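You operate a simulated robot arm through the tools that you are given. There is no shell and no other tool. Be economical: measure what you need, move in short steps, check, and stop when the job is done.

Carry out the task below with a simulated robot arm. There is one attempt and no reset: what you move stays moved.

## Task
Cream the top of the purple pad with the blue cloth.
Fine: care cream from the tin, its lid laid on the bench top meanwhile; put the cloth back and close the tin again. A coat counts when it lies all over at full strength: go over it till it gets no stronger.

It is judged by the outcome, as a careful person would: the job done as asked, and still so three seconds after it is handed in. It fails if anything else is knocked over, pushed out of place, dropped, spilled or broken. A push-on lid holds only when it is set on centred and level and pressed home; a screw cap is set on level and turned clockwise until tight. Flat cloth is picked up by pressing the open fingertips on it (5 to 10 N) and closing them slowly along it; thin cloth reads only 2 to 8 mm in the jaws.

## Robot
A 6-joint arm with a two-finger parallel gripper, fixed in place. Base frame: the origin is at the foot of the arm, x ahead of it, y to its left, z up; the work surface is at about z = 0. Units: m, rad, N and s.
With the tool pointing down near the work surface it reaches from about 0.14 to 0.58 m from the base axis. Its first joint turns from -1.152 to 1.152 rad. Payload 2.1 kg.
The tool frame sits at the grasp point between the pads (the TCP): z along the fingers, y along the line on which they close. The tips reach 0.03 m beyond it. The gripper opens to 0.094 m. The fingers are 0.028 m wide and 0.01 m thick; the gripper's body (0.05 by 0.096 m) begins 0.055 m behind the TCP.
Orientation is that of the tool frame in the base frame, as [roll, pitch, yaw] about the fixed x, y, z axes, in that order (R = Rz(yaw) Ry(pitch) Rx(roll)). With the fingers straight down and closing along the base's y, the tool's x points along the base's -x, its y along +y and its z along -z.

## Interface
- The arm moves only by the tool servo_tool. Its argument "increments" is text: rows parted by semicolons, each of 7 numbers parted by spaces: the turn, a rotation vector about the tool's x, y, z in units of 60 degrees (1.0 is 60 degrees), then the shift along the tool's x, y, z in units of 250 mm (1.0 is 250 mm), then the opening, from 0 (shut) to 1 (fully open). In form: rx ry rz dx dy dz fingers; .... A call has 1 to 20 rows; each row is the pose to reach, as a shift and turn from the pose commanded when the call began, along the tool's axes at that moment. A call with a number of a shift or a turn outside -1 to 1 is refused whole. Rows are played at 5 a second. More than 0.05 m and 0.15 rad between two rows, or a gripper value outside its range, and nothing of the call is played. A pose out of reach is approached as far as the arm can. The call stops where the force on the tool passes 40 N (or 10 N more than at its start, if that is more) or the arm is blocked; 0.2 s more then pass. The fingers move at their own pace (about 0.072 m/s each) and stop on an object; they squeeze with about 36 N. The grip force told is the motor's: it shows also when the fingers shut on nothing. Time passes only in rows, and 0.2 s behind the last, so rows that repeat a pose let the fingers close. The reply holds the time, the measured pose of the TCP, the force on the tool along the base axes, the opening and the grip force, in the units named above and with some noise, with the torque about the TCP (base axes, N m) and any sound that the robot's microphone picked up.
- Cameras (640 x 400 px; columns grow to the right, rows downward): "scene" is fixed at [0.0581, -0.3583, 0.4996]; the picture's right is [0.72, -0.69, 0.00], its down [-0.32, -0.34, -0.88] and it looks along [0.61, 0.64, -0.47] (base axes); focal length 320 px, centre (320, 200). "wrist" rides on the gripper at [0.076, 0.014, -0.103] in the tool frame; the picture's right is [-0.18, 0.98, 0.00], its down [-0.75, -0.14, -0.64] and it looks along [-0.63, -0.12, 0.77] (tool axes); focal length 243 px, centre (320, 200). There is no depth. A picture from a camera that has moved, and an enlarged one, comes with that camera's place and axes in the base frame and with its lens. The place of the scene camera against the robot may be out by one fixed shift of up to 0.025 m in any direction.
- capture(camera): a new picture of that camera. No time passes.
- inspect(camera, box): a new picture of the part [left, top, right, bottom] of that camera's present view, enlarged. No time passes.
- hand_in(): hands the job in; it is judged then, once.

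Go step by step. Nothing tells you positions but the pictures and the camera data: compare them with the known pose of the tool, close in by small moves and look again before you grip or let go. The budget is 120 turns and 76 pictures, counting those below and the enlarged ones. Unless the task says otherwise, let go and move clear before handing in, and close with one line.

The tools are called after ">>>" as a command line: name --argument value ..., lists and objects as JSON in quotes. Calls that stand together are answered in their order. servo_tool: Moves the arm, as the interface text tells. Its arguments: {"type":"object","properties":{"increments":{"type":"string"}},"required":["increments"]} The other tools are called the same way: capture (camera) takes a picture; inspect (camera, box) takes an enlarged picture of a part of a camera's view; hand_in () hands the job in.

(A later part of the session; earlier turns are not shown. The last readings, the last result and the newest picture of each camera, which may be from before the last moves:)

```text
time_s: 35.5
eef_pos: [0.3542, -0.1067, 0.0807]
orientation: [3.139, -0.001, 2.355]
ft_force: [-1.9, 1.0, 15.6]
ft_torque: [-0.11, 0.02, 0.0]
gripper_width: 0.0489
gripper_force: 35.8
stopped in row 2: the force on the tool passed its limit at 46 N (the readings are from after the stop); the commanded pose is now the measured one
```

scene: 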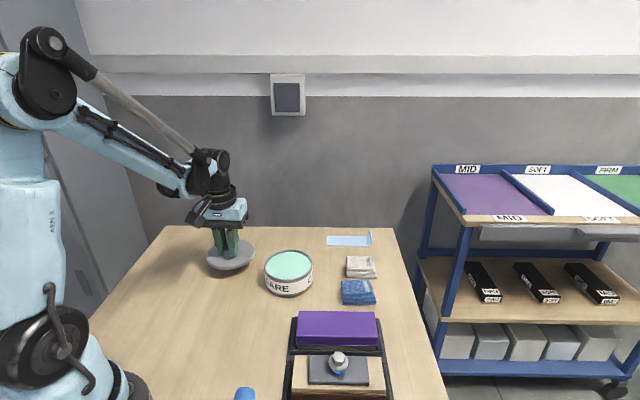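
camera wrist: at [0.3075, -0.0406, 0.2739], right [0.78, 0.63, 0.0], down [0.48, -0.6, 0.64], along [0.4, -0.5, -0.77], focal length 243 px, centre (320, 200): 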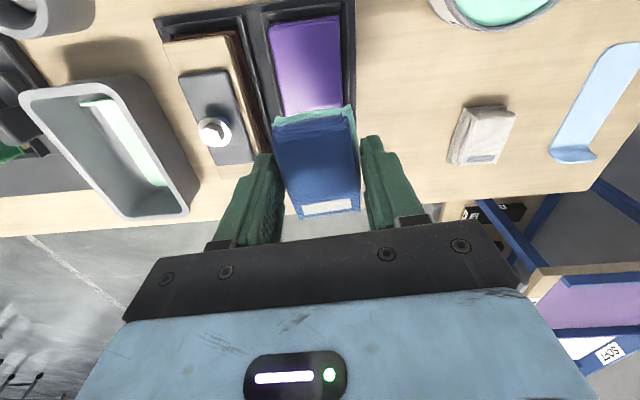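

Contact with the pad at about z_TCP = 0.081 with 15 N. I start wiping: lengthwise strokes on the centre lane and then a side lane.

>>> servo_tool --increments "0 0 0 0.05 0 0 0;0 0 0 0.11 0 0 0;0 0 0 0.16 0 0 0;0 0 0 0.1 0 0 0;0 0 0 0.04 0 0 0;0 0 0 -0.02 0 0 0;0 0 0 -0.08 0 0 0;0 0 0 -0.13 0 0 0;0 0 0 -0.17 0 0 0;0 0 0 -0.17 0.036 0 0;0 0 0 -0.11 0.036 0 0;0 0 0 -0.05 0.036 0 0;0 0 0 0.01 0.036 0 0;0 0 0 0.07 0.036 0 0;0 0 0 0.12 0.036 0 0;0 0 0 0.16 0.036 0 0"

>>> inspect --camera "scene" --box '[270, 270, 410, 400]'

```text
time_s: 36.1
eef_pos: [0.3371, -0.0881, 0.0823]
orientation: [3.14, 0.004, 2.357]
ft_force: [-0.8, 0.8, 13.3]
ft_torque: [0.22, 0.3, -0.02]
gripper_width: 0.0486
gripper_force: 36.0
stopped in row 3: the force on the tool passed its limit at 43 N (the readings are from after the stop); the commanded pose is now the measured one
```

```text
3.08 times, centred on (340, 335) of scene
camera zoom: at [0.0581, -0.3582, 0.4996], right [0.72, -0.69, 0.0], down [-0.32, -0.34, -0.88], along [0.61, 0.64, -0.47], focal length 986 px, centre (258, -215)
```

zoom: 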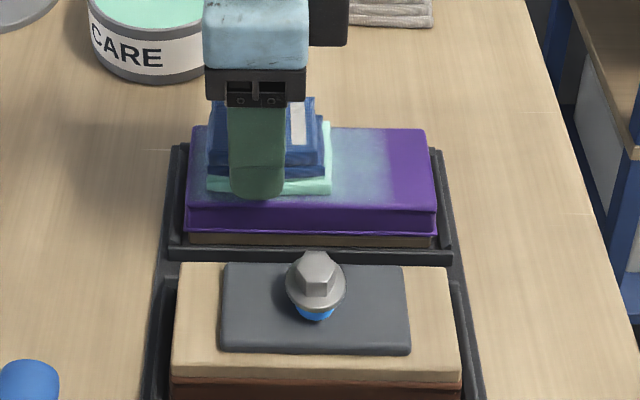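

Cream transfers well. I back off slightly to lower the force and continue.

>>> servo_tool --increments "0 0 0 0 0 -0.004 0;0 0 0 0.03 0 -0.004 0;0 0 0 0.06 0 -0.004 0;0 0 0 0.02 0 -0.004 0;0 0 0 -0.02 0 -0.004 0;0 0 0 -0.06 0 -0.004 0;0 0 0 -0.1 0 -0.004 0;0 0 0 -0.14 0 -0.004 0;0 0 0 -0.18 0 -0.004 0;0 0 0 -0.22 0 -0.004 0;0 0 0 -0.26 0 -0.004 0"

```text
time_s: 38.5
eef_pos: [0.3831, -0.1344, 0.0822]
orientation: [3.14, 0.007, 2.357]
ft_force: [-0.2, -0.1, -0.1]
ft_torque: [-0.03, -0.02, 0.0]
gripper_width: 0.0486
gripper_force: 36.1
```

>>> servo_tool --increments "0 0 0 0 0 0.003 0;0 0 0 0 0 0.003 0"

>>> inspect --camera "scene" --box '[270, 270, 410, 400]'

```text
time_s: 39.1
eef_pos: [0.3825, -0.1343, 0.0827]
orientation: [3.14, 0.006, 2.355]
ft_force: [1.3, -1.0, 1.8]
ft_torque: [0.02, 0.03, 0.0]
gripper_width: 0.0485
gripper_force: 35.8
```

```text
3.08 times, centred on (340, 335) of scene
camera zoom: at [0.0581, -0.3583, 0.4996], right [0.72, -0.69, 0.0], down [-0.32, -0.34, -0.88], along [0.61, 0.64, -0.47], focal length 986 px, centre (258, -215)
```

zoom: 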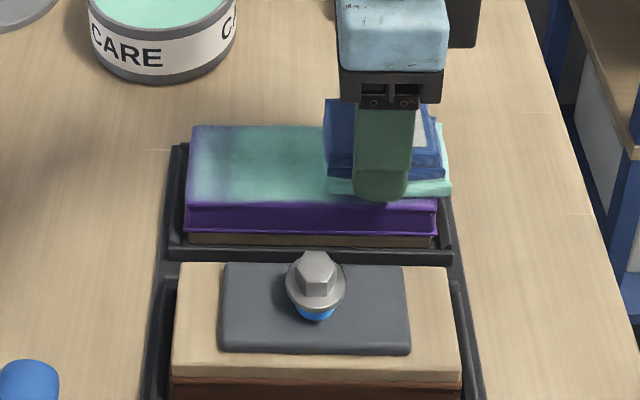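

Good coverage along the centre lane. I level a slight tool tilt, press a bit more, and do the far-side lane.

>>> servo_tool --increments "-0.004 -0.004 0 0 0 0.003 0;-0.004 -0.004 0 0 0.036 0.003 0;-0.004 -0.004 0 0 0.036 0.003 0"

```text
time_s: 39.9
eef_pos: [0.3876, -0.1297, 0.0817]
orientation: [-3.141, 0.008, 2.355]
ft_force: [-1.4, -0.1, 10.6]
ft_torque: [0.22, 0.21, 0.01]
gripper_width: 0.0488
gripper_force: 36.2
stopped in row 3: the force on the tool passed its limit at 41 N (the readings are from after the stop); the commanded pose is now the measured one
```

>>> servo_tool --increments "0.001 0.007 0 0 0 0 0;0.001 0.007 0 0 0 0 0"

```text
time_s: 40.5
eef_pos: [0.3882, -0.1313, 0.082]
orientation: [-3.14, 0.001, 2.353]
ft_force: [-2.2, -0.9, 13.1]
ft_torque: [-0.2, -0.26, 0.03]
gripper_width: 0.049
gripper_force: 36.3
```

Level, 13 N. I sweep this lane back along the pad.

>>> servo_tool --increments "0 0 0 0.03 0 -0.001 0;0 0 0 0.07 0 -0.001 0;0 0 0 0.11 0 -0.001 0;0 0 0 0.15 0 -0.001 0;0 0 0 0.19 0 -0.001 0;0 0 0 0.23 0 -0.001 0;0 0 0 0.27 0 -0.001 0;0 0 0 0.31 0 -0.001 0;0 0 0 0.34 0 -0.001 0;0 0 0 0.34 0 -0.001 0"

>>> inspect --camera "scene" --box '[270, 270, 410, 400]'

```text
time_s: 42.7
eef_pos: [0.3295, -0.0703, 0.0812]
orientation: [-3.141, 0.002, 2.354]
ft_force: [7.1, -9.2, 25.3]
ft_torque: [-0.39, -0.36, 0.0]
gripper_width: 0.0486
gripper_force: 35.8
```

```text
3.08 times, centred on (340, 335) of scene
camera zoom: at [0.0581, -0.3582, 0.4996], right [0.72, -0.69, 0.0], down [-0.32, -0.34, -0.88], along [0.61, 0.64, -0.47], focal length 986 px, centre (258, -215)
```

zoom: 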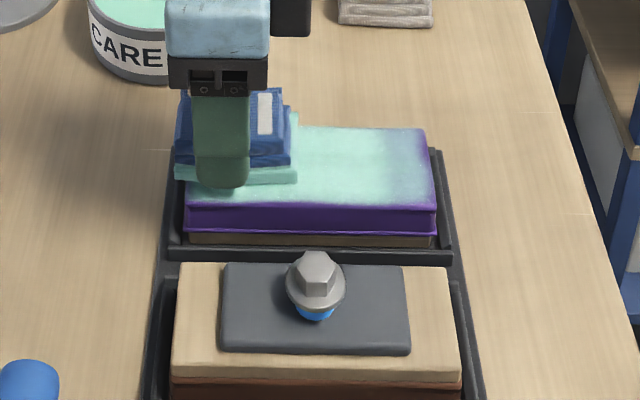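

Coating well. Next the near-side lane, shifting about 16 mm across and sweeping the other way.

>>> servo_tool --increments "0 0 0 0 -0.02 -0.002 0;0 0 0 0 -0.045 -0.002 0;0 0 0 0 -0.066 -0.002 0;0 0 0 -0.04 -0.066 -0.002 0;0 0 0 -0.08 -0.066 -0.002 0;0 0 0 -0.12 -0.066 -0.002 0;0 0 0 -0.16 -0.066 -0.002 0;0 0 0 -0.2 -0.066 -0.002 0;0 0 0 -0.24 -0.066 -0.002 0;0 0 0 -0.28 -0.066 -0.002 0;0 0 0 -0.32 -0.066 -0.002 0;0 0 0 -0.35 -0.066 -0.002 0;0 0 0 -0.35 -0.066 -0.002 0"

>>> inspect --camera "scene" --box '[270, 270, 410, 400]'

```text
time_s: 45.5
eef_pos: [0.3763, -0.144, 0.0832]
orientation: [-3.141, -0.001, 2.355]
ft_force: [0.6, 0.0, 0.4]
ft_torque: [0.02, 0.0, -0.01]
gripper_width: 0.0488
gripper_force: 35.6
```

```text
3.08 times, centred on (340, 335) of scene
camera zoom: at [0.0581, -0.3583, 0.4996], right [0.72, -0.69, 0.0], down [-0.32, -0.34, -0.88], along [0.61, 0.64, -0.47], focal length 986 px, centre (258, -215)
```

zoom: 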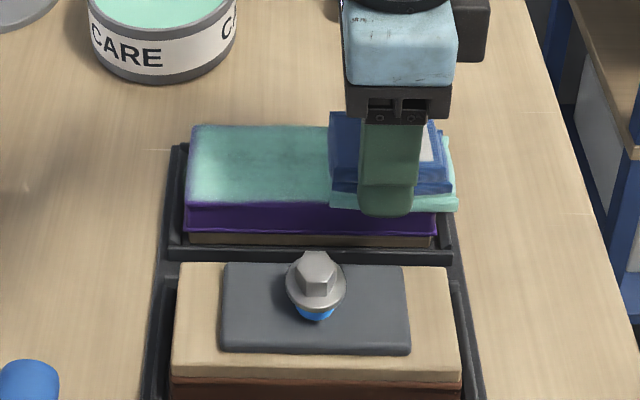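

>>> servo_tool --increments "0 0 0 0 0 0.002 0;0 0 0 0 0 0.002 0"

```text
time_s: 46.1
eef_pos: [0.3769, -0.1436, 0.0822]
orientation: [-3.14, 0.0, 2.352]
ft_force: [0.5, -0.6, -1.0]
ft_torque: [0.01, -0.06, -0.02]
gripper_width: 0.049
gripper_force: 36.4
```

>>> servo_tool --increments "0 0 0 0 0 0.002 0;0 0 0 0 0 0.003 0;0 0 0 0 0 0.003 0"

```text
time_s: 46.9
eef_pos: [0.3773, -0.1424, 0.0809]
orientation: [-3.141, 0.0, 2.353]
ft_force: [-2.2, 0.3, 15.3]
ft_torque: [0.09, 0.03, -0.01]
gripper_width: 0.049
gripper_force: 36.0
```

15 N now; sweep back along the near lane.

>>> servo_tool --increments "0 0 0 0.04 0 0 0;0 0 0 0.08 0 0 0;0 0 0 0.12 0 0 0;0 0 0 0.16 0 0 0;0 0 0 0.2 0 0 0;0 0 0 0.24 0 0 0;0 0 0 0.28 0 0 0;0 0 0 0.32 0 0 0;0 0 0 0.35 0 0 0;0 0 0 0.35 0 0 0"

>>> inspect --camera "scene" --box '[270, 270, 410, 400]'

```text
time_s: 47.9
eef_pos: [0.3498, -0.1161, 0.082]
orientation: [3.141, 0.004, 2.354]
ft_force: [-0.8, -0.1, 14.3]
ft_torque: [0.29, 0.23, 0.01]
gripper_width: 0.0486
gripper_force: 35.9
stopped in row 5: the force on the tool passed its limit at 43 N (the readings are from after the stop); the commanded pose is now the measured one
```

```text
3.08 times, centred on (340, 335) of scene
camera zoom: at [0.0581, -0.3582, 0.4996], right [0.72, -0.69, 0.0], down [-0.32, -0.34, -0.88], along [0.61, 0.64, -0.47], focal length 986 px, centre (258, -215)
```

zoom: 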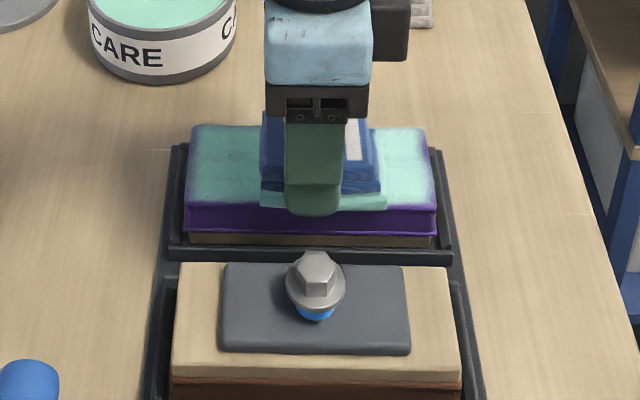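

Strong coat where pressed. I level the tool a touch and continue toward the left end with slight relief.

>>> servo_tool --increments "0 0.003 0 0 0 -0.001 0;0 0.003 0 0.03 0 -0.001 0;0 0.003 0 0.06 0 -0.001 0;0 0.003 0 0.1 0 -0.0015 0;0 0.003 0 0.14 0 -0.002 0;0 0.003 0 0.18 0 -0.002 0;0 0.003 0 0.21 0 -0.002 0;0 0.003 0 0.21 0 -0.002 0"

>>> inspect --camera "scene" --box '[270, 270, 410, 400]'

```text
time_s: 49.7
eef_pos: [0.3125, -0.0777, 0.0831]
orientation: [-3.141, 0.001, 2.353]
ft_force: [-0.4, 0.2, -0.8]
ft_torque: [-0.03, 0.0, 0.0]
gripper_width: 0.0487
gripper_force: 36.4
```

```text
3.08 times, centred on (340, 335) of scene
camera zoom: at [0.0581, -0.3583, 0.4996], right [0.72, -0.69, 0.0], down [-0.32, -0.34, -0.88], along [0.61, 0.64, -0.47], focal length 986 px, centre (258, -215)
```

zoom: 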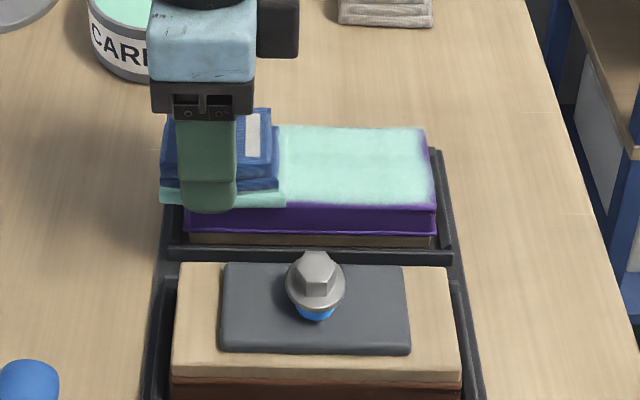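

The coat is building well. I re-press at this end and go back once more.

>>> servo_tool --increments "0 0 0 0 0 0.002 0;0 0 0 0 0 0.004 0;0 0 0 0 0 0.004 0"

```text
time_s: 50.4
eef_pos: [0.3129, -0.0786, 0.0811]
orientation: [-3.141, -0.002, 2.353]
ft_force: [-3.1, 0.7, 14.9]
ft_torque: [-0.11, -0.24, 0.01]
gripper_width: 0.0488
gripper_force: 35.7
stopped in row 3: the force on the tool passed its limit at 43 N (the readings are from after the stop); the commanded pose is now the measured one
```

>>> servo_tool --increments "0 0 0 -0.04 0 0 0;0 0 0 -0.08 0 0 0;0 0 0 -0.12 0 0 0;0 0 0 -0.16 0 0 0;0 0 0 -0.2 0 0 0;0 0 0 -0.24 0 0 0;0 0 0 -0.28 0 0 0;0 0 0 -0.32 0 0 0;0 0 0 -0.36 0 0 0;0 0 0 -0.39 0 0 0;0 0 0 -0.39 0 0 0"

>>> inspect --camera "scene" --box '[270, 270, 410, 400]'

```text
time_s: 52.8
eef_pos: [0.3814, -0.1483, 0.0817]
orientation: [-3.14, -0.002, 2.353]
ft_force: [-0.5, 0.6, -0.9]
ft_torque: [0.01, 0.01, -0.01]
gripper_width: 0.049
gripper_force: 36.1
```

```text
3.08 times, centred on (340, 335) of scene
camera zoom: at [0.0581, -0.3583, 0.4996], right [0.72, -0.69, 0.0], down [-0.32, -0.34, -0.88], along [0.61, 0.64, -0.47], focal length 986 px, centre (258, -215)
```

zoom: 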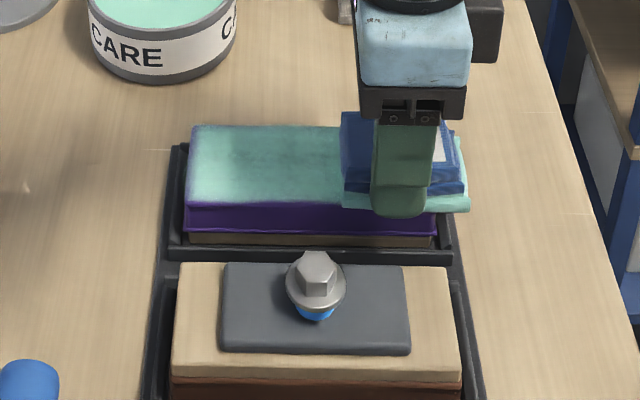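

Shadow makes judging hard, so I lift, head back to the tin for a reload, and view the pad unobstructed.

>>> servo_tool --increments "0 0 0 0 0 -0.12 0;0 0 0 0 0 -0.28 0;0 0 0 0.1 0.1 -0.3 0;0 0 0 0.2 0.2 -0.3 0;0 0 0 0.3 0.3 -0.3 0;0 0 0 0.4 0.4 -0.3 0;0 0 0 0.5 0.5 -0.3 0;0 0 0 0.583 0.635 -0.3 0;0 0 0 0.583 0.635 -0.3 0"

>>> inspect --camera "scene" --box '[280, 290, 400, 370]'

```text
time_s: 54.8
eef_pos: [0.3927, 0.069, 0.1563]
orientation: [-3.14, -0.003, 2.352]
ft_force: [0.8, 0.4, -1.1]
ft_torque: [-0.01, -0.03, -0.04]
gripper_width: 0.0488
gripper_force: 35.8
```

```text
5.00 times, centred on (340, 330) of scene
camera zoom: at [0.0582, -0.3582, 0.4996], right [0.72, -0.69, 0.0], down [-0.32, -0.34, -0.88], along [0.61, 0.64, -0.47], focal length 1602 px, centre (220, -450)
```

zoom: 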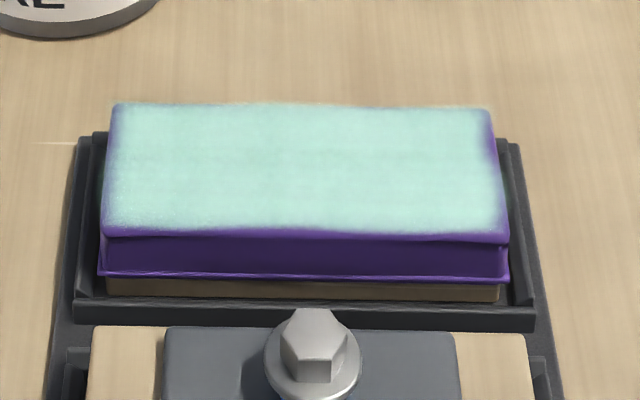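

Nearly full; edges (back, left, right) are weaker. I reload the cloth in the tin.

>>> servo_tool --increments "0 -0.0025 0 0.034 -0.002 0 0;0 -0.0025 0 0.034 -0.002 0.1 0;0 -0.0025 0 0.034 -0.002 0.2 0;0 -0.0025 0 0.034 -0.002 0.262 0;0 -0.0025 0 0.034 -0.002 0.27 0;0 -0.0025 0 0.034 -0.002 0.277 0;0 -0.0025 0 0.034 -0.002 0.277 0"

>>> inspect --camera "scene" --box '[240, 220, 340, 310]'

```text
time_s: 56.4
eef_pos: [0.3854, 0.0736, 0.087]
orientation: [-3.14, 0.001, 2.354]
ft_force: [0.9, 0.4, 0.3]
ft_torque: [-0.01, 0.01, 0.03]
gripper_width: 0.0489
gripper_force: 36.2
```

```text
4.44 times, centred on (290, 265) of scene
camera zoom: at [0.0581, -0.3583, 0.4996], right [0.72, -0.69, 0.0], down [-0.32, -0.34, -0.88], along [0.61, 0.64, -0.47], focal length 1424 px, centre (453, -89)
```

zoom: 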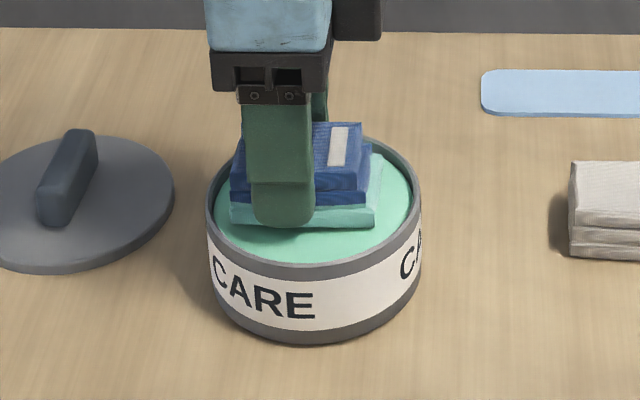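

>>> servo_tool --increments "0 0 0 -0.01 0 0.004 0;0 0 0 -0.01 0 0.008 0;0 0 0 -0.01 0 0.008 0"

```text
time_s: 57.2
eef_pos: [0.3866, 0.0718, 0.0854]
orientation: [-3.139, 0.002, 2.355]
ft_force: [-0.3, -0.7, -0.5]
ft_torque: [0.03, 0.03, 0.01]
gripper_width: 0.0488
gripper_force: 35.8
```

>>> servo_tool --increments "0 0 0 0 0 0.004 0;0 0 0 0 0 0.008 0;0 0 0 0 0 0.008 0"

```text
time_s: 57.8
eef_pos: [0.3864, 0.0724, 0.0842]
orientation: [-3.14, -0.001, 2.352]
ft_force: [-0.7, -0.4, 13.9]
ft_torque: [0.14, 0.03, 0.02]
gripper_width: 0.0488
gripper_force: 36.0
stopped in row 2: the force on the tool passed its limit at 47 N (the readings are from after the stop); the commanded pose is now the measured one
```

Reloaded. I return to the pad's far (right-back) corner lane.

>>> servo_tool --increments "0 0 0 0 0 -0.12 0;0 0 0 0 0 -0.26 0;0 0 0 -0.1 -0.1 -0.26 0;0 0 0 -0.2 -0.2 -0.26 0;0 0 0 -0.3 -0.3 -0.26 0;0 0 0 -0.4 -0.4 -0.26 0;0 0 0 -0.5 -0.5 -0.26 0;0 0 0 -0.611 -0.55 -0.2 0;0 0 0 -0.611 -0.55 -0.1 0;0 0 0 -0.611 -0.55 -0.02 0;0 0 0 -0.611 -0.55 -0.008 0;0 0 0 -0.611 -0.55 -0.008 0"

>>> servo_tool --increments "0 0 0 0 0 0.003 0;0 0 0 0 0 0.006 0;0 0 0 0 0 0.009 0;0 0 0 0 0 0.009 0"

```text
time_s: 60.4
eef_pos: [0.3975, -0.1331, 0.0866]
orientation: [-3.141, 0.0, 2.354]
ft_force: [0.3, 0.0, -0.7]
ft_torque: [0.0, -0.02, 0.02]
gripper_width: 0.0488
gripper_force: 35.9
```

```text
time_s: 61.4
eef_pos: [0.3955, -0.1351, 0.0834]
orientation: [-3.14, -0.001, 2.351]
ft_force: [0.7, -0.5, -0.9]
ft_torque: [0.0, 0.0, -0.01]
gripper_width: 0.0487
gripper_force: 35.5
```

>>> servo_tool --increments "0 0 0 0 0 0.003 0;0 0 0 0 0 0.006 0;0 0 0 0 0 0.008 0;0 0 0 0 0 0.008 0"

```text
time_s: 62.4
eef_pos: [0.3969, -0.133, 0.0817]
orientation: [-3.14, -0.001, 2.352]
ft_force: [0.1, -0.9, -0.8]
ft_torque: [-0.02, 0.02, 0.0]
gripper_width: 0.049
gripper_force: 35.5
```

>>> servo_tool --increments "0 0 0 0 0 0.003 0;0 0 0 0 0 0.005 0;0 0 0 0 0 0.005 0"

```text
time_s: 63.2
eef_pos: [0.397, -0.133, 0.0819]
orientation: [-3.14, 0.0, 2.354]
ft_force: [0.7, 1.4, 24.4]
ft_torque: [0.13, 0.04, -0.03]
gripper_width: 0.0488
gripper_force: 36.0
```

24 N contact. I sweep the back lane with slight relief.

>>> servo_tool --increments "0 0 0 0 0 -0.001 0;0 0 0 0.04 0 -0.001 0;0 0 0 0.08 0 -0.001 0;0 0 0 0.12 0 -0.001 0;0 0 0 0.16 0 -0.001 0;0 0 0 0.2 0 -0.001 0;0 0 0 0.24 0 -0.001 0;0 0 0 0.28 0 -0.001 0;0 0 0 0.32 0 -0.001 0;0 0 0 0.36 0 -0.001 0;0 0 0 0.4 0 -0.001 0;0 0 0 0.42 0 -0.001 0;0 0 0 0.42 0 -0.001 0"

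```text
time_s: 66.0
eef_pos: [0.3228, -0.0591, 0.0812]
orientation: [-3.14, 0.002, 2.352]
ft_force: [-0.2, -0.6, 0.5]
ft_torque: [0.03, -0.03, 0.01]
gripper_width: 0.0488
gripper_force: 35.8
```

>>> servo_tool --increments "0 0 0 0 0 0.002 0;0 0 0 0 0 0.003 0;0 0 0 0 0 0.003 0"

>>> inspect --camera "scene" --box '[280, 290, 400, 370]'

```text
time_s: 66.8
eef_pos: [0.323, -0.0579, 0.081]
orientation: [-3.138, -0.002, 2.353]
ft_force: [-2.2, 5.6, 35.4]
ft_torque: [-0.17, -0.12, 0.03]
gripper_width: 0.0487
gripper_force: 36.3
```

```text
5.00 times, centred on (340, 330) of scene
camera zoom: at [0.058, -0.3582, 0.4996], right [0.72, -0.69, 0.0], down [-0.32, -0.34, -0.88], along [0.61, 0.64, -0.47], focal length 1602 px, centre (220, -450)
```

zoom: 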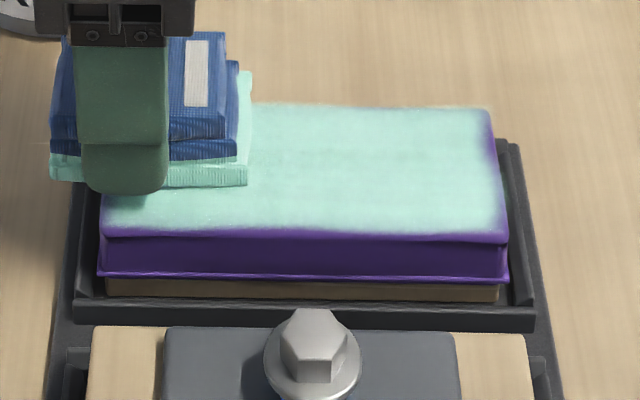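

The back edge is filled now. I wipe across the left end and then along the near lane.

>>> servo_tool --increments "0 0 0 0 -0.02 -0.0015 0;0 0 0 0 -0.045 -0.0015 0;0 0 0 0 -0.07 -0.0015 0;0 0 0 0 -0.1 -0.0015 0;0 0 0 -0.04 -0.1 -0.0015 0;0 0 0 -0.08 -0.1 -0.0015 0;0 0 0 -0.12 -0.1 -0.0013 0;0 0 0 -0.16 -0.1 -0.0012 0;0 0 0 -0.2 -0.1 -0.001 0;0 0 0 -0.24 -0.1 -0.001 0;0 0 0 -0.28 -0.1 -0.001 0;0 0 0 -0.32 -0.1 -0.001 0;0 0 0 -0.36 -0.1 -0.001 0;0 0 0 -0.4 -0.1 -0.001 0;0 0 0 -0.42 -0.1 -0.001 0;0 0 0 -0.42 -0.1 -0.001 0"

>>> inspect --camera "scene" --box '[280, 290, 400, 370]'

```text
time_s: 69.1
eef_pos: [0.3495, -0.1194, 0.0816]
orientation: [-3.138, -0.003, 2.355]
ft_force: [-1.9, -0.3, 13.2]
ft_torque: [-0.17, -0.23, 0.05]
gripper_width: 0.049
gripper_force: 36.0
stopped in row 11: the force on the tool passed its limit at 46 N (the readings are from after the stop); the commanded pose is now the measured one
```

```text
5.00 times, centred on (340, 330) of scene
camera zoom: at [0.0581, -0.3582, 0.4996], right [0.72, -0.69, 0.0], down [-0.32, -0.34, -0.88], along [0.61, 0.64, -0.47], focal length 1602 px, centre (220, -450)
```

zoom: 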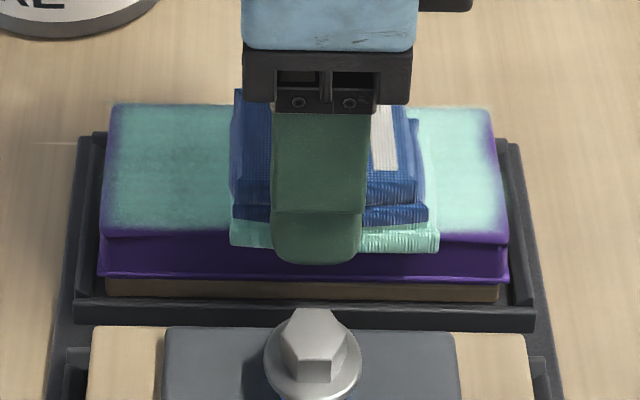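

Continue to the right end, levelling a little.

>>> servo_tool --increments "-0.003 -0.003 0 0 0 -0.001 0;-0.003 -0.003 0 -0.04 0 -0.001 0;-0.003 -0.003 0 -0.08 0 -0.001 0;-0.003 -0.003 0 -0.12 0 -0.001 0;-0.003 -0.003 0 -0.16 0 -0.001 0;-0.003 -0.003 0 -0.2 0 -0.001 0;-0.003 -0.003 0 -0.23 0 -0.001 0;-0.003 -0.003 0 -0.23 0 -0.001 0"

```text
time_s: 70.9
eef_pos: [0.3892, -0.1606, 0.0805]
orientation: [3.139, -0.001, 2.356]
ft_force: [-6.6, 9.5, 24.4]
ft_torque: [0.53, 0.41, 0.06]
gripper_width: 0.0488
gripper_force: 36.3
```

At the right end with 24 N; I wipe across that end and then back along the centre.

>>> servo_tool --increments "0 0 0 0.03 0 -0.001 0;0 0 0 0.05 0.03 -0.001 0;0 0 0 0.05 0.055 -0.001 0;0 0 0 0.05 0.08 -0.001 0;0 0 0 0.05 0.105 -0.001 0;0 0 0 0.05 0.105 -0.001 0"

>>> inspect --camera "scene" --box '[280, 290, 400, 370]'

```text
time_s: 72.3
eef_pos: [0.4004, -0.1327, 0.08]
orientation: [3.139, -0.001, 2.356]
ft_force: [-0.7, -0.3, 0.9]
ft_torque: [-0.07, 0.05, -0.02]
gripper_width: 0.0489
gripper_force: 35.9
```

```text
5.00 times, centred on (340, 330) of scene
camera zoom: at [0.0581, -0.3583, 0.4996], right [0.72, -0.69, 0.0], down [-0.32, -0.34, -0.88], along [0.61, 0.64, -0.47], focal length 1602 px, centre (220, -450)
```

zoom: 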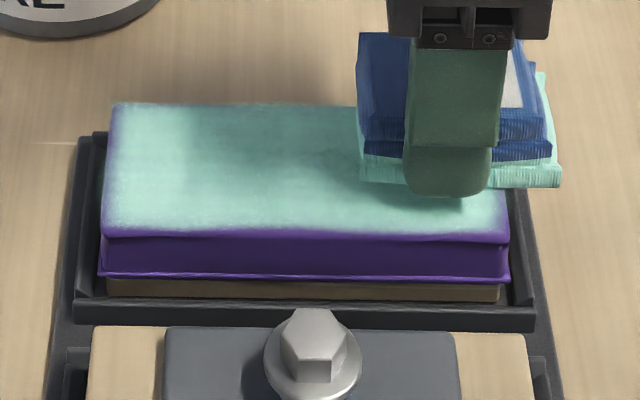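

Press lightly again and stroke the right end corners both ways.

>>> servo_tool --increments "0 0 0 0.01 0 0.002 0;0 0 0 0.02 0 0.003 0;0 0 0 0.02 0 0.003 0"

```text
time_s: 73.1
eef_pos: [0.3966, -0.1314, 0.0808]
orientation: [3.14, 0.0, 2.355]
ft_force: [9.9, -6.8, 23.4]
ft_torque: [-0.27, -0.09, 0.04]
gripper_width: 0.0487
gripper_force: 35.8
```

>>> servo_tool --increments "0 0 0 -0.02 0 -0.0005 0;0 0 0 -0.03 -0.03 -0.0005 0;0 0 0 -0.03 -0.06 -0.0005 0;0 0 0 -0.03 -0.1 -0.0005 0;0 0 0 -0.03 -0.05 -0.0005 0;0 0 0 0.02 -0.05 -0.001 0;0 0 0 0.06 -0.05 -0.001 0;0 0 0 0.1 -0.05 -0.001 0;0 0 0 0.14 -0.05 -0.001 0;0 0 0 0.18 -0.05 -0.001 0;0 0 0 0.22 -0.05 -0.001 0;0 0 0 0.26 -0.05 -0.001 0;0 0 0 0.3 -0.05 -0.001 0;0 0 0 0.34 -0.05 -0.001 0;0 0 0 0.38 -0.05 -0.001 0;0 0 0 0.42 -0.05 -0.001 0;0 0 0 0.42 0 -0.001 0;0 0 0 0.42 -0.05 -0.001 0;0 0 0 0.42 -0.09 -0.001 0;0 0 0 0.42 -0.09 -0.001 0"

>>> inspect --camera "scene" --box '[280, 290, 400, 370]'

```text
time_s: 77.3
eef_pos: [0.3063, -0.0733, 0.0798]
orientation: [3.139, -0.003, 2.358]
ft_force: [6.5, 8.1, 18.2]
ft_torque: [0.08, -0.37, 0.12]
gripper_width: 0.0488
gripper_force: 35.5
```

```text
5.00 times, centred on (340, 330) of scene
camera zoom: at [0.0581, -0.3582, 0.4996], right [0.72, -0.69, 0.0], down [-0.32, -0.34, -0.88], along [0.61, 0.64, -0.47], focal length 1602 px, centre (220, -450)
```

zoom: 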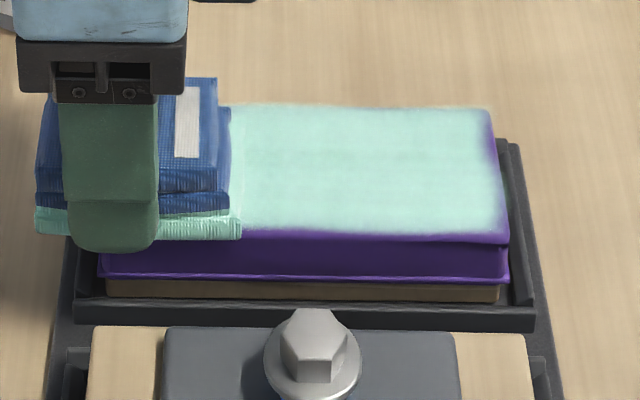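

Full strokes done with ~18 N. I lift clear and inspect the coat from both cameras.

>>> servo_tool --increments "0 0 0 0 0 -0.1 0;0 0 0 0 0 -0.25 0;0 0 0 -0.05 0.1 -0.4 0;0 0 0 -0.1 0.2 -0.45 0;0 0 0 -0.15 0.32 -0.45 0;0 0 0 -0.2 0.4 -0.45 0;0 0 0 -0.2 0.4 -0.45 0"

>>> inspect --camera "scene" --box '[290, 300, 390, 360]'

>>> inspect --camera "wrist" --box '[60, 20, 300, 200]'

```text
time_s: 78.9
eef_pos: [0.4127, -0.0355, 0.1922]
orientation: [3.141, -0.001, 2.354]
ft_force: [0.1, 0.2, -0.3]
ft_torque: [0.0, -0.01, -0.03]
gripper_width: 0.0488
gripper_force: 36.7
```

```text
6.40 times, centred on (340, 330) of scene
camera zoom: at [0.0582, -0.3583, 0.4996], right [0.72, -0.69, 0.0], down [-0.32, -0.34, -0.88], along [0.61, 0.64, -0.47], focal length 2051 px, centre (192, -632)
```

zoom: 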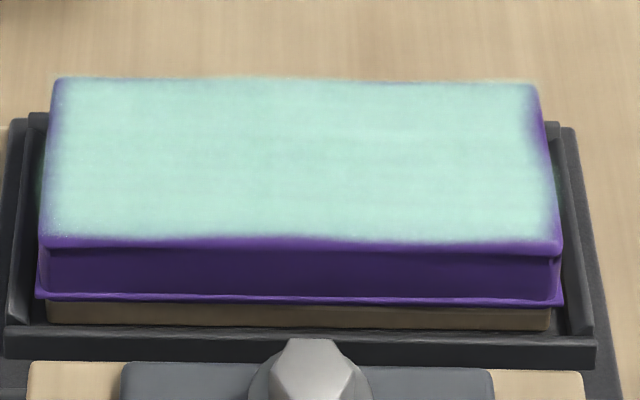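

```text
2.22 times, centred on (180, 110) of wrist
camera zoom: at [0.3687, 0.0273, 0.2955], right [0.83, 0.56, 0.0], down [0.43, -0.63, 0.64], along [0.36, -0.53, -0.77], focal length 539 px, centre (631, 400)
```

zoom: 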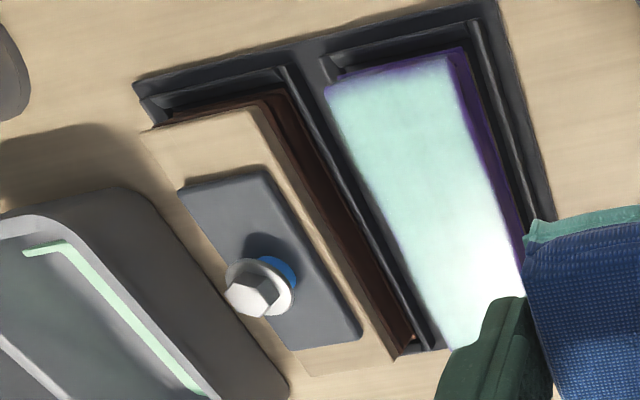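

Coat is nearly complete; the two short-end edges (especially right-back) look a bit thin. I go over the right end once more.

>>> servo_tool --increments "0 0 0 -0.1 -0.15 0 0;0 0 0 -0.22 -0.319 0.05 0;0 0 0 -0.22 -0.319 0.2 0;0 0 0 -0.22 -0.319 0.35 0;0 0 0 -0.22 -0.319 0.42 0;0 0 0 -0.22 -0.319 0.438 0;0 0 0 -0.22 -0.319 0.438 0"

>>> servo_tool --increments "0 0 0 0 0 0.003 0;0 0 0 0 0 0.005 0;0 0 0 0 0 0.005 0"

```text
refused: row 2 steps farther than a row can; nothing moved
```

```text
time_s: 79.7
eef_pos: [0.4135, -0.0358, 0.191]
orientation: [-3.141, -0.004, 2.355]
ft_force: [-0.2, -1.2, -0.2]
ft_torque: [0.01, 0.02, 0.01]
gripper_width: 0.049
gripper_force: 35.3
```

>>> servo_tool --increments "0 0.001 0 -0.08 -0.12 0 0;0 0.001 0 -0.15 -0.22 0.05 0;0 0.001 0 -0.22 -0.319 0.1 0;0 0.001 0 -0.22 -0.319 0.25 0;0 0.001 0 -0.22 -0.319 0.37 0;0 0.001 0 -0.22 -0.319 0.42 0;0 0.001 0 -0.22 -0.319 0.435 0;0 0.001 0 -0.22 -0.319 0.435 0"

```text
time_s: 81.5
eef_pos: [0.3955, -0.1323, 0.0814]
orientation: [3.141, -0.003, 2.354]
ft_force: [-0.9, 0.0, -0.7]
ft_torque: [-0.01, -0.03, 0.05]
gripper_width: 0.0487
gripper_force: 35.7
```

>>> servo_tool --increments "0 -0.002 0 0 0 0.003 0;0 -0.002 0 0 0 0.005 0;0 -0.002 0 0 0 0.005 0"

```text
time_s: 82.3
eef_pos: [0.3952, -0.1325, 0.0825]
orientation: [3.141, 0.0, 2.353]
ft_force: [0.1, 0.7, -0.3]
ft_torque: [0.01, 0.04, 0.02]
gripper_width: 0.0489
gripper_force: 35.7
```

>>> servo_tool --increments "0 0 0 0 0 0.003 0;0 0 0 0 0 0.004 0;0 0 0 0 0 0.004 0"

```text
time_s: 83.1
eef_pos: [0.395, -0.1317, 0.0803]
orientation: [3.141, -0.001, 2.353]
ft_force: [0.9, -0.8, 0.0]
ft_torque: [0.06, 0.03, 0.0]
gripper_width: 0.0488
gripper_force: 36.0
```

>>> servo_tool --increments "0 0 0 0 0 0.002 0;0 0 0 0 0 0.004 0;0 0 0 0 0 0.004 0"

```text
time_s: 83.9
eef_pos: [0.3943, -0.1323, 0.0792]
orientation: [3.14, 0.0, 2.354]
ft_force: [-2.9, 1.1, 21.7]
ft_torque: [0.06, 0.25, 0.01]
gripper_width: 0.0488
gripper_force: 35.6
```

>>> servo_tool --increments "0 0 0 -0.03 0 -0.0005 0;0 0 0 -0.035 -0.05 -0.0005 0;0 0 0 -0.035 -0.1 -0.0005 0;0 0 0 0 -0.1 -0.0008 0;0 0 0 0 -0.05 -0.0008 0;0 0 0 0 0 -0.0008 0;0 0 0 0 0.01 -0.0008 0;0 0 0 0.05 0.01 -0.001 0;0 0 0 0.1 0.01 -0.001 0;0 0 0 0.15 0.01 -0.001 0;0 0 0 0.2 0.01 -0.001 0;0 0 0 0.25 0.01 -0.001 0;0 0 0 0.3 0.01 -0.001 0;0 0 0 0.35 0.01 -0.001 0;0 0 0 0.4 0.01 -0.001 0;0 0 0 0.43 0 -0.001 0;0 0 0 0.43 -0.05 -0.001 0;0 0 0 0.43 -0.1 -0.001 0;0 0 0 0.4 -0.1 -0.001 0;0 0 0 0.4 -0.1 -0.001 0"

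>>> inspect --camera "scene" --box '[290, 300, 390, 360]'

```text
time_s: 85.3
eef_pos: [0.3912, -0.1348, 0.0791]
orientation: [-3.136, -0.003, 2.352]
ft_force: [-0.4, -0.6, 10.7]
ft_torque: [0.02, -0.14, 0.04]
gripper_width: 0.0485
gripper_force: 36.1
stopped in row 7: the force on the tool passed its limit at 41 N (the readings are from after the stop); the commanded pose is now the measured one
```

```text
6.40 times, centred on (340, 330) of scene
camera zoom: at [0.0581, -0.3582, 0.4996], right [0.72, -0.69, 0.0], down [-0.32, -0.34, -0.88], along [0.61, 0.64, -0.47], focal length 2051 px, centre (192, -632)
```

zoom: 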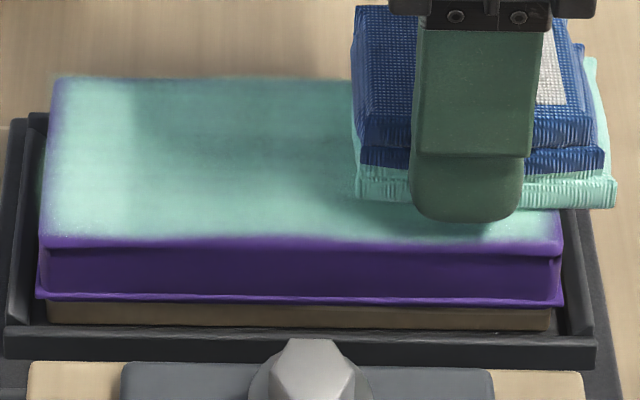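

Right end done. I level and continue along the back lane to the left end, then across it.

>>> servo_tool --increments "-0.004 -0.002 0 0 0 -0.0005 0;-0.004 -0.002 0 0.04 0.01 -0.001 0;-0.004 -0.002 0 0.09 0.01 -0.001 0;-0.004 -0.002 0 0.14 0.01 -0.001 0;-0.004 -0.002 0 0.19 0.01 -0.001 0;-0.004 -0.002 0 0.24 0.01 -0.001 0;-0.004 -0.002 0 0.29 0.01 -0.001 0;-0.004 -0.002 0 0.34 0.01 -0.001 0;-0.004 -0.002 0 0.39 0.01 -0.001 0;-0.004 -0.002 0 0.42 0 -0.001 0;-0.004 -0.002 0 0.42 -0.04 -0.001 0;-0.004 -0.002 0 0.42 -0.08 -0.001 0;-0.004 -0.002 0 0.42 -0.1 -0.001 0;-0.004 -0.002 0 0.38 -0.1 -0.001 0;-0.004 -0.002 0 0.38 -0.05 -0.001 0;-0.004 -0.002 0 0.38 0 -0.001 0;-0.004 -0.002 0 0.38 0 -0.001 0"

```text
time_s: 88.9
eef_pos: [0.3242, -0.0677, 0.0799]
orientation: [-3.139, 0.001, 2.352]
ft_force: [-1.8, -2.3, 8.3]
ft_torque: [-0.05, 0.11, 0.04]
gripper_width: 0.0488
gripper_force: 36.6
```

Still in contact (8 N). One last near-lane stroke to the right, then I lift and look.

>>> servo_tool --increments "0 0 0 0.03 -0.05 0.0005 0;0 0 0 0.03 -0.1 0.0005 0;0 0 0 -0.02 -0.105 0.0005 0;0 0 0 -0.07 -0.105 0.0005 0;0 0 0 -0.12 -0.105 0.0005 0;0 0 0 -0.17 -0.105 0.0005 0;0 0 0 -0.22 -0.105 0.0005 0;0 0 0 -0.27 -0.105 0.0005 0;0 0 0 -0.32 -0.105 0.0005 0;0 0 0 -0.37 -0.105 0.0005 0;0 0 0 -0.41 -0.105 0.0005 0;0 0 0 -0.41 -0.105 0.0005 0"

>>> servo_tool --increments "0 0 0 0 0 -0.1 0;0 0 0 0 0 -0.25 0;0 0 0 0.05 0.1 -0.35 0;0 0 0 0.08 0.22 -0.4 0;0 0 0 0.1 0.32 -0.4 0;0 0 0 0.1 0.42 -0.4 0;0 0 0 0.1 0.42 -0.4 0"

>>> inspect --camera "scene" --box '[290, 300, 390, 360]'

>>> capture --camera "wrist"

```text
time_s: 89.5
eef_pos: [0.305, -0.0781, 0.0789]
orientation: [3.136, 0.0, 2.354]
ft_force: [0.0, 1.6, 15.9]
ft_torque: [-0.17, -0.01, 0.03]
gripper_width: 0.0489
gripper_force: 35.6
stopped in row 3: the force on the tool passed its limit at 42 N (the readings are from after the stop); the commanded pose is now the measured one
```

```text
time_s: 91.1
eef_pos: [0.3589, 0.013, 0.1807]
orientation: [3.136, 0.0, 2.354]
ft_force: [-0.2, -0.1, -0.1]
ft_torque: [-0.02, -0.03, 0.02]
gripper_width: 0.049
gripper_force: 36.1
```

```text
6.40 times, centred on (340, 330) of scene
camera zoom: at [0.0582, -0.3582, 0.4996], right [0.72, -0.69, 0.0], down [-0.32, -0.34, -0.88], along [0.61, 0.64, -0.47], focal length 2051 px, centre (192, -632)
```

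zoom: 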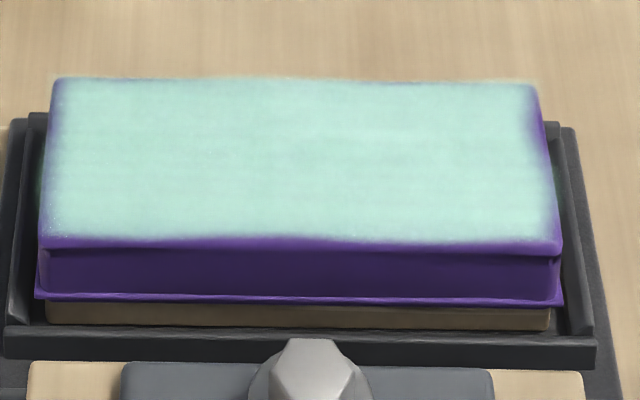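

```text
16 pictures are left
camera wrist: at [0.3146, 0.0774, 0.2832], right [0.83, 0.56, 0.0], down [0.43, -0.64, 0.64], along [0.36, -0.53, -0.77], focal length 243 px, centre (320, 200)
```

wrist: 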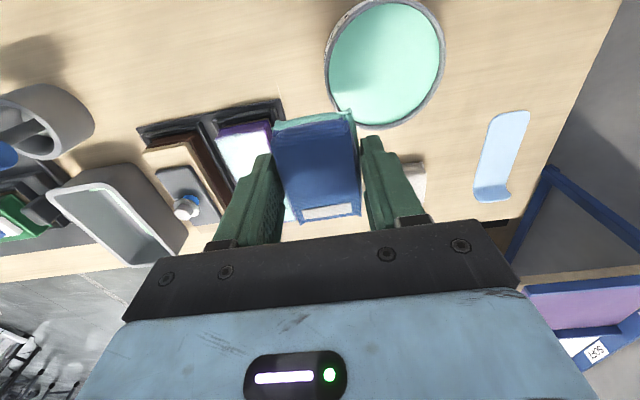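

The coat is even, and the last pass changed nothing—full strength. Now I return the cloth to its original place at (0.4596, -0.0656).

>>> servo_tool --increments "0.005 0 -0.03 -0.12 0.016 0 0;0.005 0 -0.077 -0.25 0.032 0 0;0.005 0 -0.077 -0.38 0.048 0 0;0.005 0 -0.077 -0.507 0.064 0 0;0.005 0 -0.077 -0.507 0.064 0.15 0;0.005 0 -0.077 -0.507 0.064 0.3 0;0.005 0 -0.077 -0.507 0.064 0.42 0;0.005 0 -0.077 -0.507 0.064 0.49 0;0.005 0 -0.077 -0.507 0.064 0.49 0"

>>> inspect --camera "scene" --box '[310, 220, 430, 320]'

```text
time_s: 93.1
eef_pos: [0.4607, -0.0639, 0.0578]
orientation: [-3.141, 0.002, 2.436]
ft_force: [-0.1, -1.0, 0.1]
ft_torque: [0.03, -0.02, -0.03]
gripper_width: 0.0489
gripper_force: 36.0
```

```text
4.00 times, centred on (370, 270) of scene
camera zoom: at [0.0581, -0.3583, 0.4996], right [0.72, -0.69, 0.0], down [-0.32, -0.34, -0.88], along [0.61, 0.64, -0.47], focal length 1282 px, centre (120, -80)
```

zoom: 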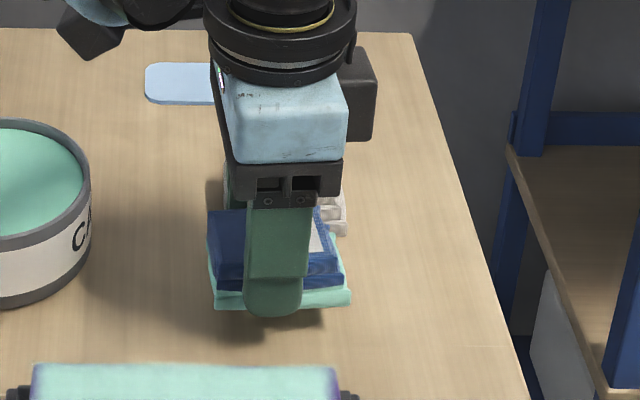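

>>> servo_tool --increments "0 0 0 0 -0.003 0.03 0;0 0 0 0 -0.003 0.055 0;0 0 0 0 -0.003 0.064 0;0 0 0 0 -0.003 0.064 0"

>>> servo_tool --increments "0 0 0 0 0 0.003 0;0 0 0 0 0 0.006 0;0 0 0 0 0 0.006 0"

```text
time_s: 94.1
eef_pos: [0.4612, -0.066, 0.0421]
orientation: [3.141, 0.0, 2.437]
ft_force: [0.3, 0.0, 0.5]
ft_torque: [0.01, 0.0, -0.01]
gripper_width: 0.0488
gripper_force: 36.3
```

```text
time_s: 94.9
eef_pos: [0.4601, -0.0651, 0.0403]
orientation: [-3.141, 0.0, 2.436]
ft_force: [0.1, 0.8, -0.4]
ft_torque: [0.0, -0.01, 0.04]
gripper_width: 0.0487
gripper_force: 35.9
```

>>> servo_tool --increments "0 0 0 0 0 0.003 0;0 0 0 0 0 0.006 0;0 0 0 0 0 0.006 0"

```text
time_s: 95.7
eef_pos: [0.4606, -0.0649, 0.0393]
orientation: [-3.141, -0.002, 2.438]
ft_force: [0.1, -0.1, 0.0]
ft_torque: [-0.03, -0.02, -0.02]
gripper_width: 0.0491
gripper_force: 36.0
```

>>> servo_tool --increments "0 0 0 0 0 0.003 0;0 0 0 0 0 0.006 0;0 0 0 0 0 0.006 0"

```text
time_s: 96.7
eef_pos: [0.461, -0.0656, 0.037]
orientation: [-3.14, 0.001, 2.435]
ft_force: [-0.9, 0.7, 12.0]
ft_torque: [0.05, 0.02, -0.01]
gripper_width: 0.0487
gripper_force: 36.2
stopped in row 3: the force on the tool passed its limit at 41 N (the readings are from after the stop); the commanded pose is now the measured one
```

The cloth is on the bench. I open just enough, and rise.

>>> servo_tool --increments "0 0 0 0 0 -0.002 0;0 0 0 0 0 -0.002 0.58;0 0 0 0 0 -0.002 0.62;0 0 0 0 0 -0.002 0.62;0 0 0 0 0 -0.03 0.62;0 0 0 0 0 -0.12 0.62;0 0 0 0 0 -0.25 0.62;0 0 0 0 0 -0.4 0.62;0 0 0 0 0 -0.5 0.62;0 0 0 0 0 -0.5 0.62"

>>> inspect --camera "scene" --box '[230, 220, 390, 320]'

```text
time_s: 98.9
eef_pos: [0.4609, -0.0645, 0.1609]
orientation: [3.141, 0.0, 2.435]
ft_force: [-0.6, -0.1, 0.6]
ft_torque: [-0.01, -0.02, 0.01]
gripper_width: 0.0584
gripper_force: 0.1
```

```text
4.00 times, centred on (310, 270) of scene
camera zoom: at [0.0581, -0.3583, 0.4996], right [0.72, -0.69, 0.0], down [-0.32, -0.34, -0.88], along [0.61, 0.64, -0.47], focal length 1282 px, centre (360, -80)
```

zoom: 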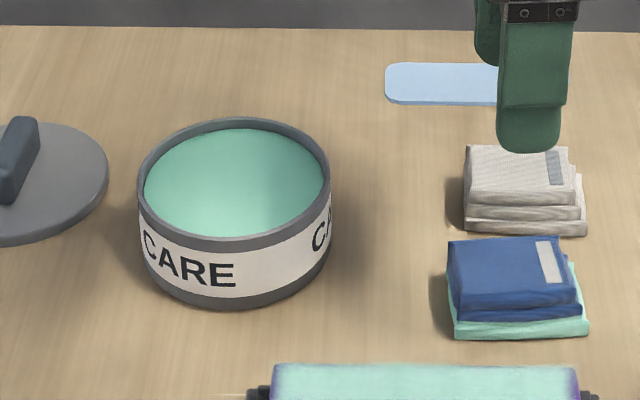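

The cloth is back. Now I swing to the lid to pick it up.

>>> servo_tool --increments "0 0 -0.11 0.09 0.034 0 0.6;0 0 -0.23 0.18 0.068 0 0.6;0 0 -0.35 0.27 0.102 0 0.6;0 0 -0.47 0.36 0.136 0 0.6;0 0 -0.59 0.45 0.17 0 0.6;0 0 -0.7 0.542 0.204 0 0.6;0 0 -0.7 0.542 0.204 0 0.6"

```text
time_s: 100.5
eef_pos: [0.3919, 0.0617, 0.1612]
orientation: [3.141, 0.0, -3.112]
ft_force: [-0.3, 0.0, -0.3]
ft_torque: [0.0, -0.02, 0.0]
gripper_width: 0.0564
gripper_force: 0.0
```

>>> servo_tool --increments "0 0 -0.11 0.045 0.086 0 0.6;0 0 -0.22 0.09 0.172 0 0.6;0 0 -0.33 0.135 0.258 0 0.6;0 0 -0.44 0.18 0.344 0 0.6;0 0 -0.55 0.225 0.43 0 0.6;0 0 -0.662 0.272 0.519 0 0.6;0 0 -0.662 0.272 0.519 0.2 0.6;0 0 -0.662 0.272 0.519 0.3 0.6;0 0 -0.662 0.272 0.519 0.3 0.6"

>>> capture --camera "wrist"

```text
time_s: 102.5
eef_pos: [0.3192, 0.1894, 0.0867]
orientation: [-3.14, -0.001, -2.422]
ft_force: [-0.9, 0.4, -0.6]
ft_torque: [-0.01, 0.01, -0.01]
gripper_width: 0.0564
gripper_force: 0.0
```

```text
13 pictures are left
camera wrist: at [0.2517, 0.1495, 0.1901], right [-0.51, 0.86, 0.0], down [0.66, 0.39, 0.64], along [0.55, 0.33, -0.77], focal length 243 px, centre (320, 200)
```

wrist: 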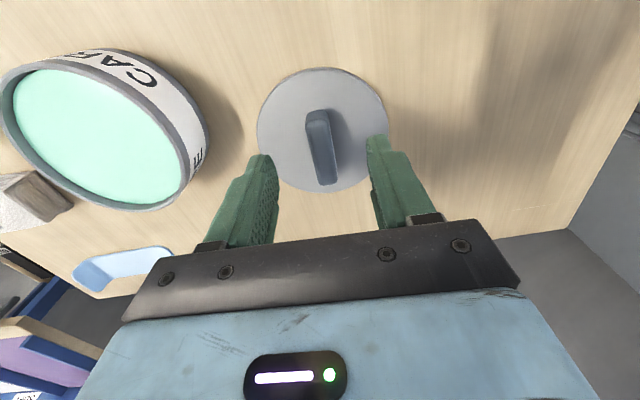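

The handle is centred between the jaws. I shift 8 mm along it towards the lid's centre, descend and grip.

>>> servo_tool --increments "0 0 0 -0.032 0 0.06 0.6;0 0 0 -0.032 0 0.13 0.6;0 0 0 -0.032 0 0.18 0.6;0 0 0 -0.032 0 0.18 0.4;0 0 0 -0.032 0 0.18 0.2;0 0 0 -0.032 0 0.18 0;0 0 0 -0.032 0 0.18 0;0 0 0 -0.032 0 0.18 0"

>>> inspect --camera "scene" --box '[180, 200, 300, 300]'

```text
time_s: 104.3
eef_pos: [0.3259, 0.1942, 0.0426]
orientation: [-3.141, 0.0, -2.42]
ft_force: [0.2, -0.6, -1.0]
ft_torque: [0.01, 0.0, 0.02]
gripper_width: 0.0158
gripper_force: 36.2
```

```text
4.00 times, centred on (240, 250) of scene
camera zoom: at [0.0581, -0.3583, 0.4996], right [0.72, -0.69, 0.0], down [-0.32, -0.34, -0.88], along [0.61, 0.64, -0.47], focal length 1282 px, centre (640, 0)
```

zoom: 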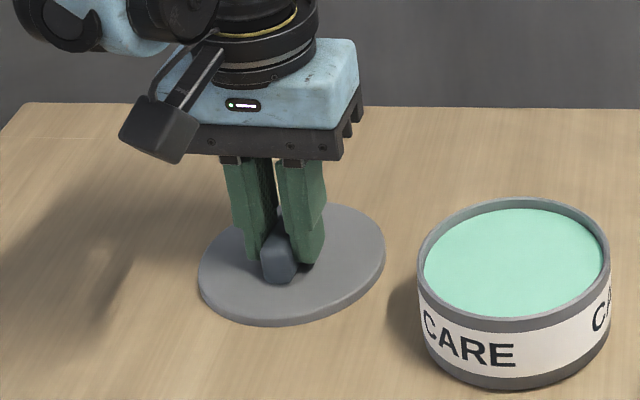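

Gripped. I lift the lid and carry it back over the tin by the reverse of the earlier move, hovering above the rim.

>>> servo_tool --increments "0 0 0 0 0 -0.05 0;0 0 0 0 0 -0.2 0;0 0 0 0 0 -0.38 0;0 0 0 0.03 -0.1 -0.42 0;0 0 0 0.07 -0.24 -0.42 0;0 0 0 0.11 -0.38 -0.42 0;0 0 0 0.14 -0.5 -0.42 0;0 0 0 0.16 -0.556 -0.4 0;0 0 0 0.16 -0.556 -0.27 0;0 0 0 0.16 -0.556 -0.27 0"

>>> inspect --camera "scene" --box '[240, 200, 340, 310]'

>>> inspect --camera "wrist" --box '[200, 20, 440, 220]'

```text
time_s: 106.5
eef_pos: [0.3875, 0.0661, 0.1073]
orientation: [-3.14, 0.001, -2.42]
ft_force: [0.2, -1.1, 0.1]
ft_torque: [-0.01, -0.01, -0.01]
gripper_width: 0.0161
gripper_force: 36.1
```

```text
3.64 times, centred on (290, 255) of scene
camera zoom: at [0.0581, -0.3583, 0.4996], right [0.72, -0.69, 0.0], down [-0.32, -0.34, -0.88], along [0.61, 0.64, -0.47], focal length 1165 px, centre (429, 0)
```

zoom: 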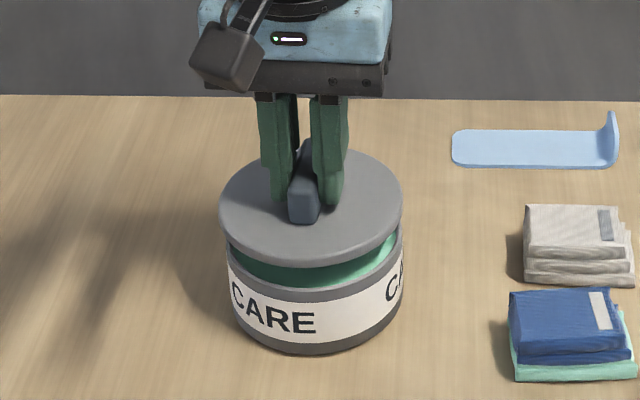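

```text
2.00 times, centred on (320, 120) of wrist
camera zoom: at [0.3206, 0.0257, 0.2117], right [-0.51, 0.86, 0.0], down [0.66, 0.39, 0.64], along [0.55, 0.33, -0.77], focal length 485 px, centre (320, 360)
```

zoom: 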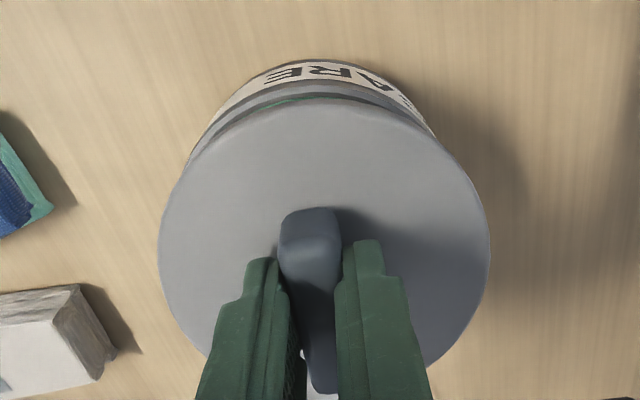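

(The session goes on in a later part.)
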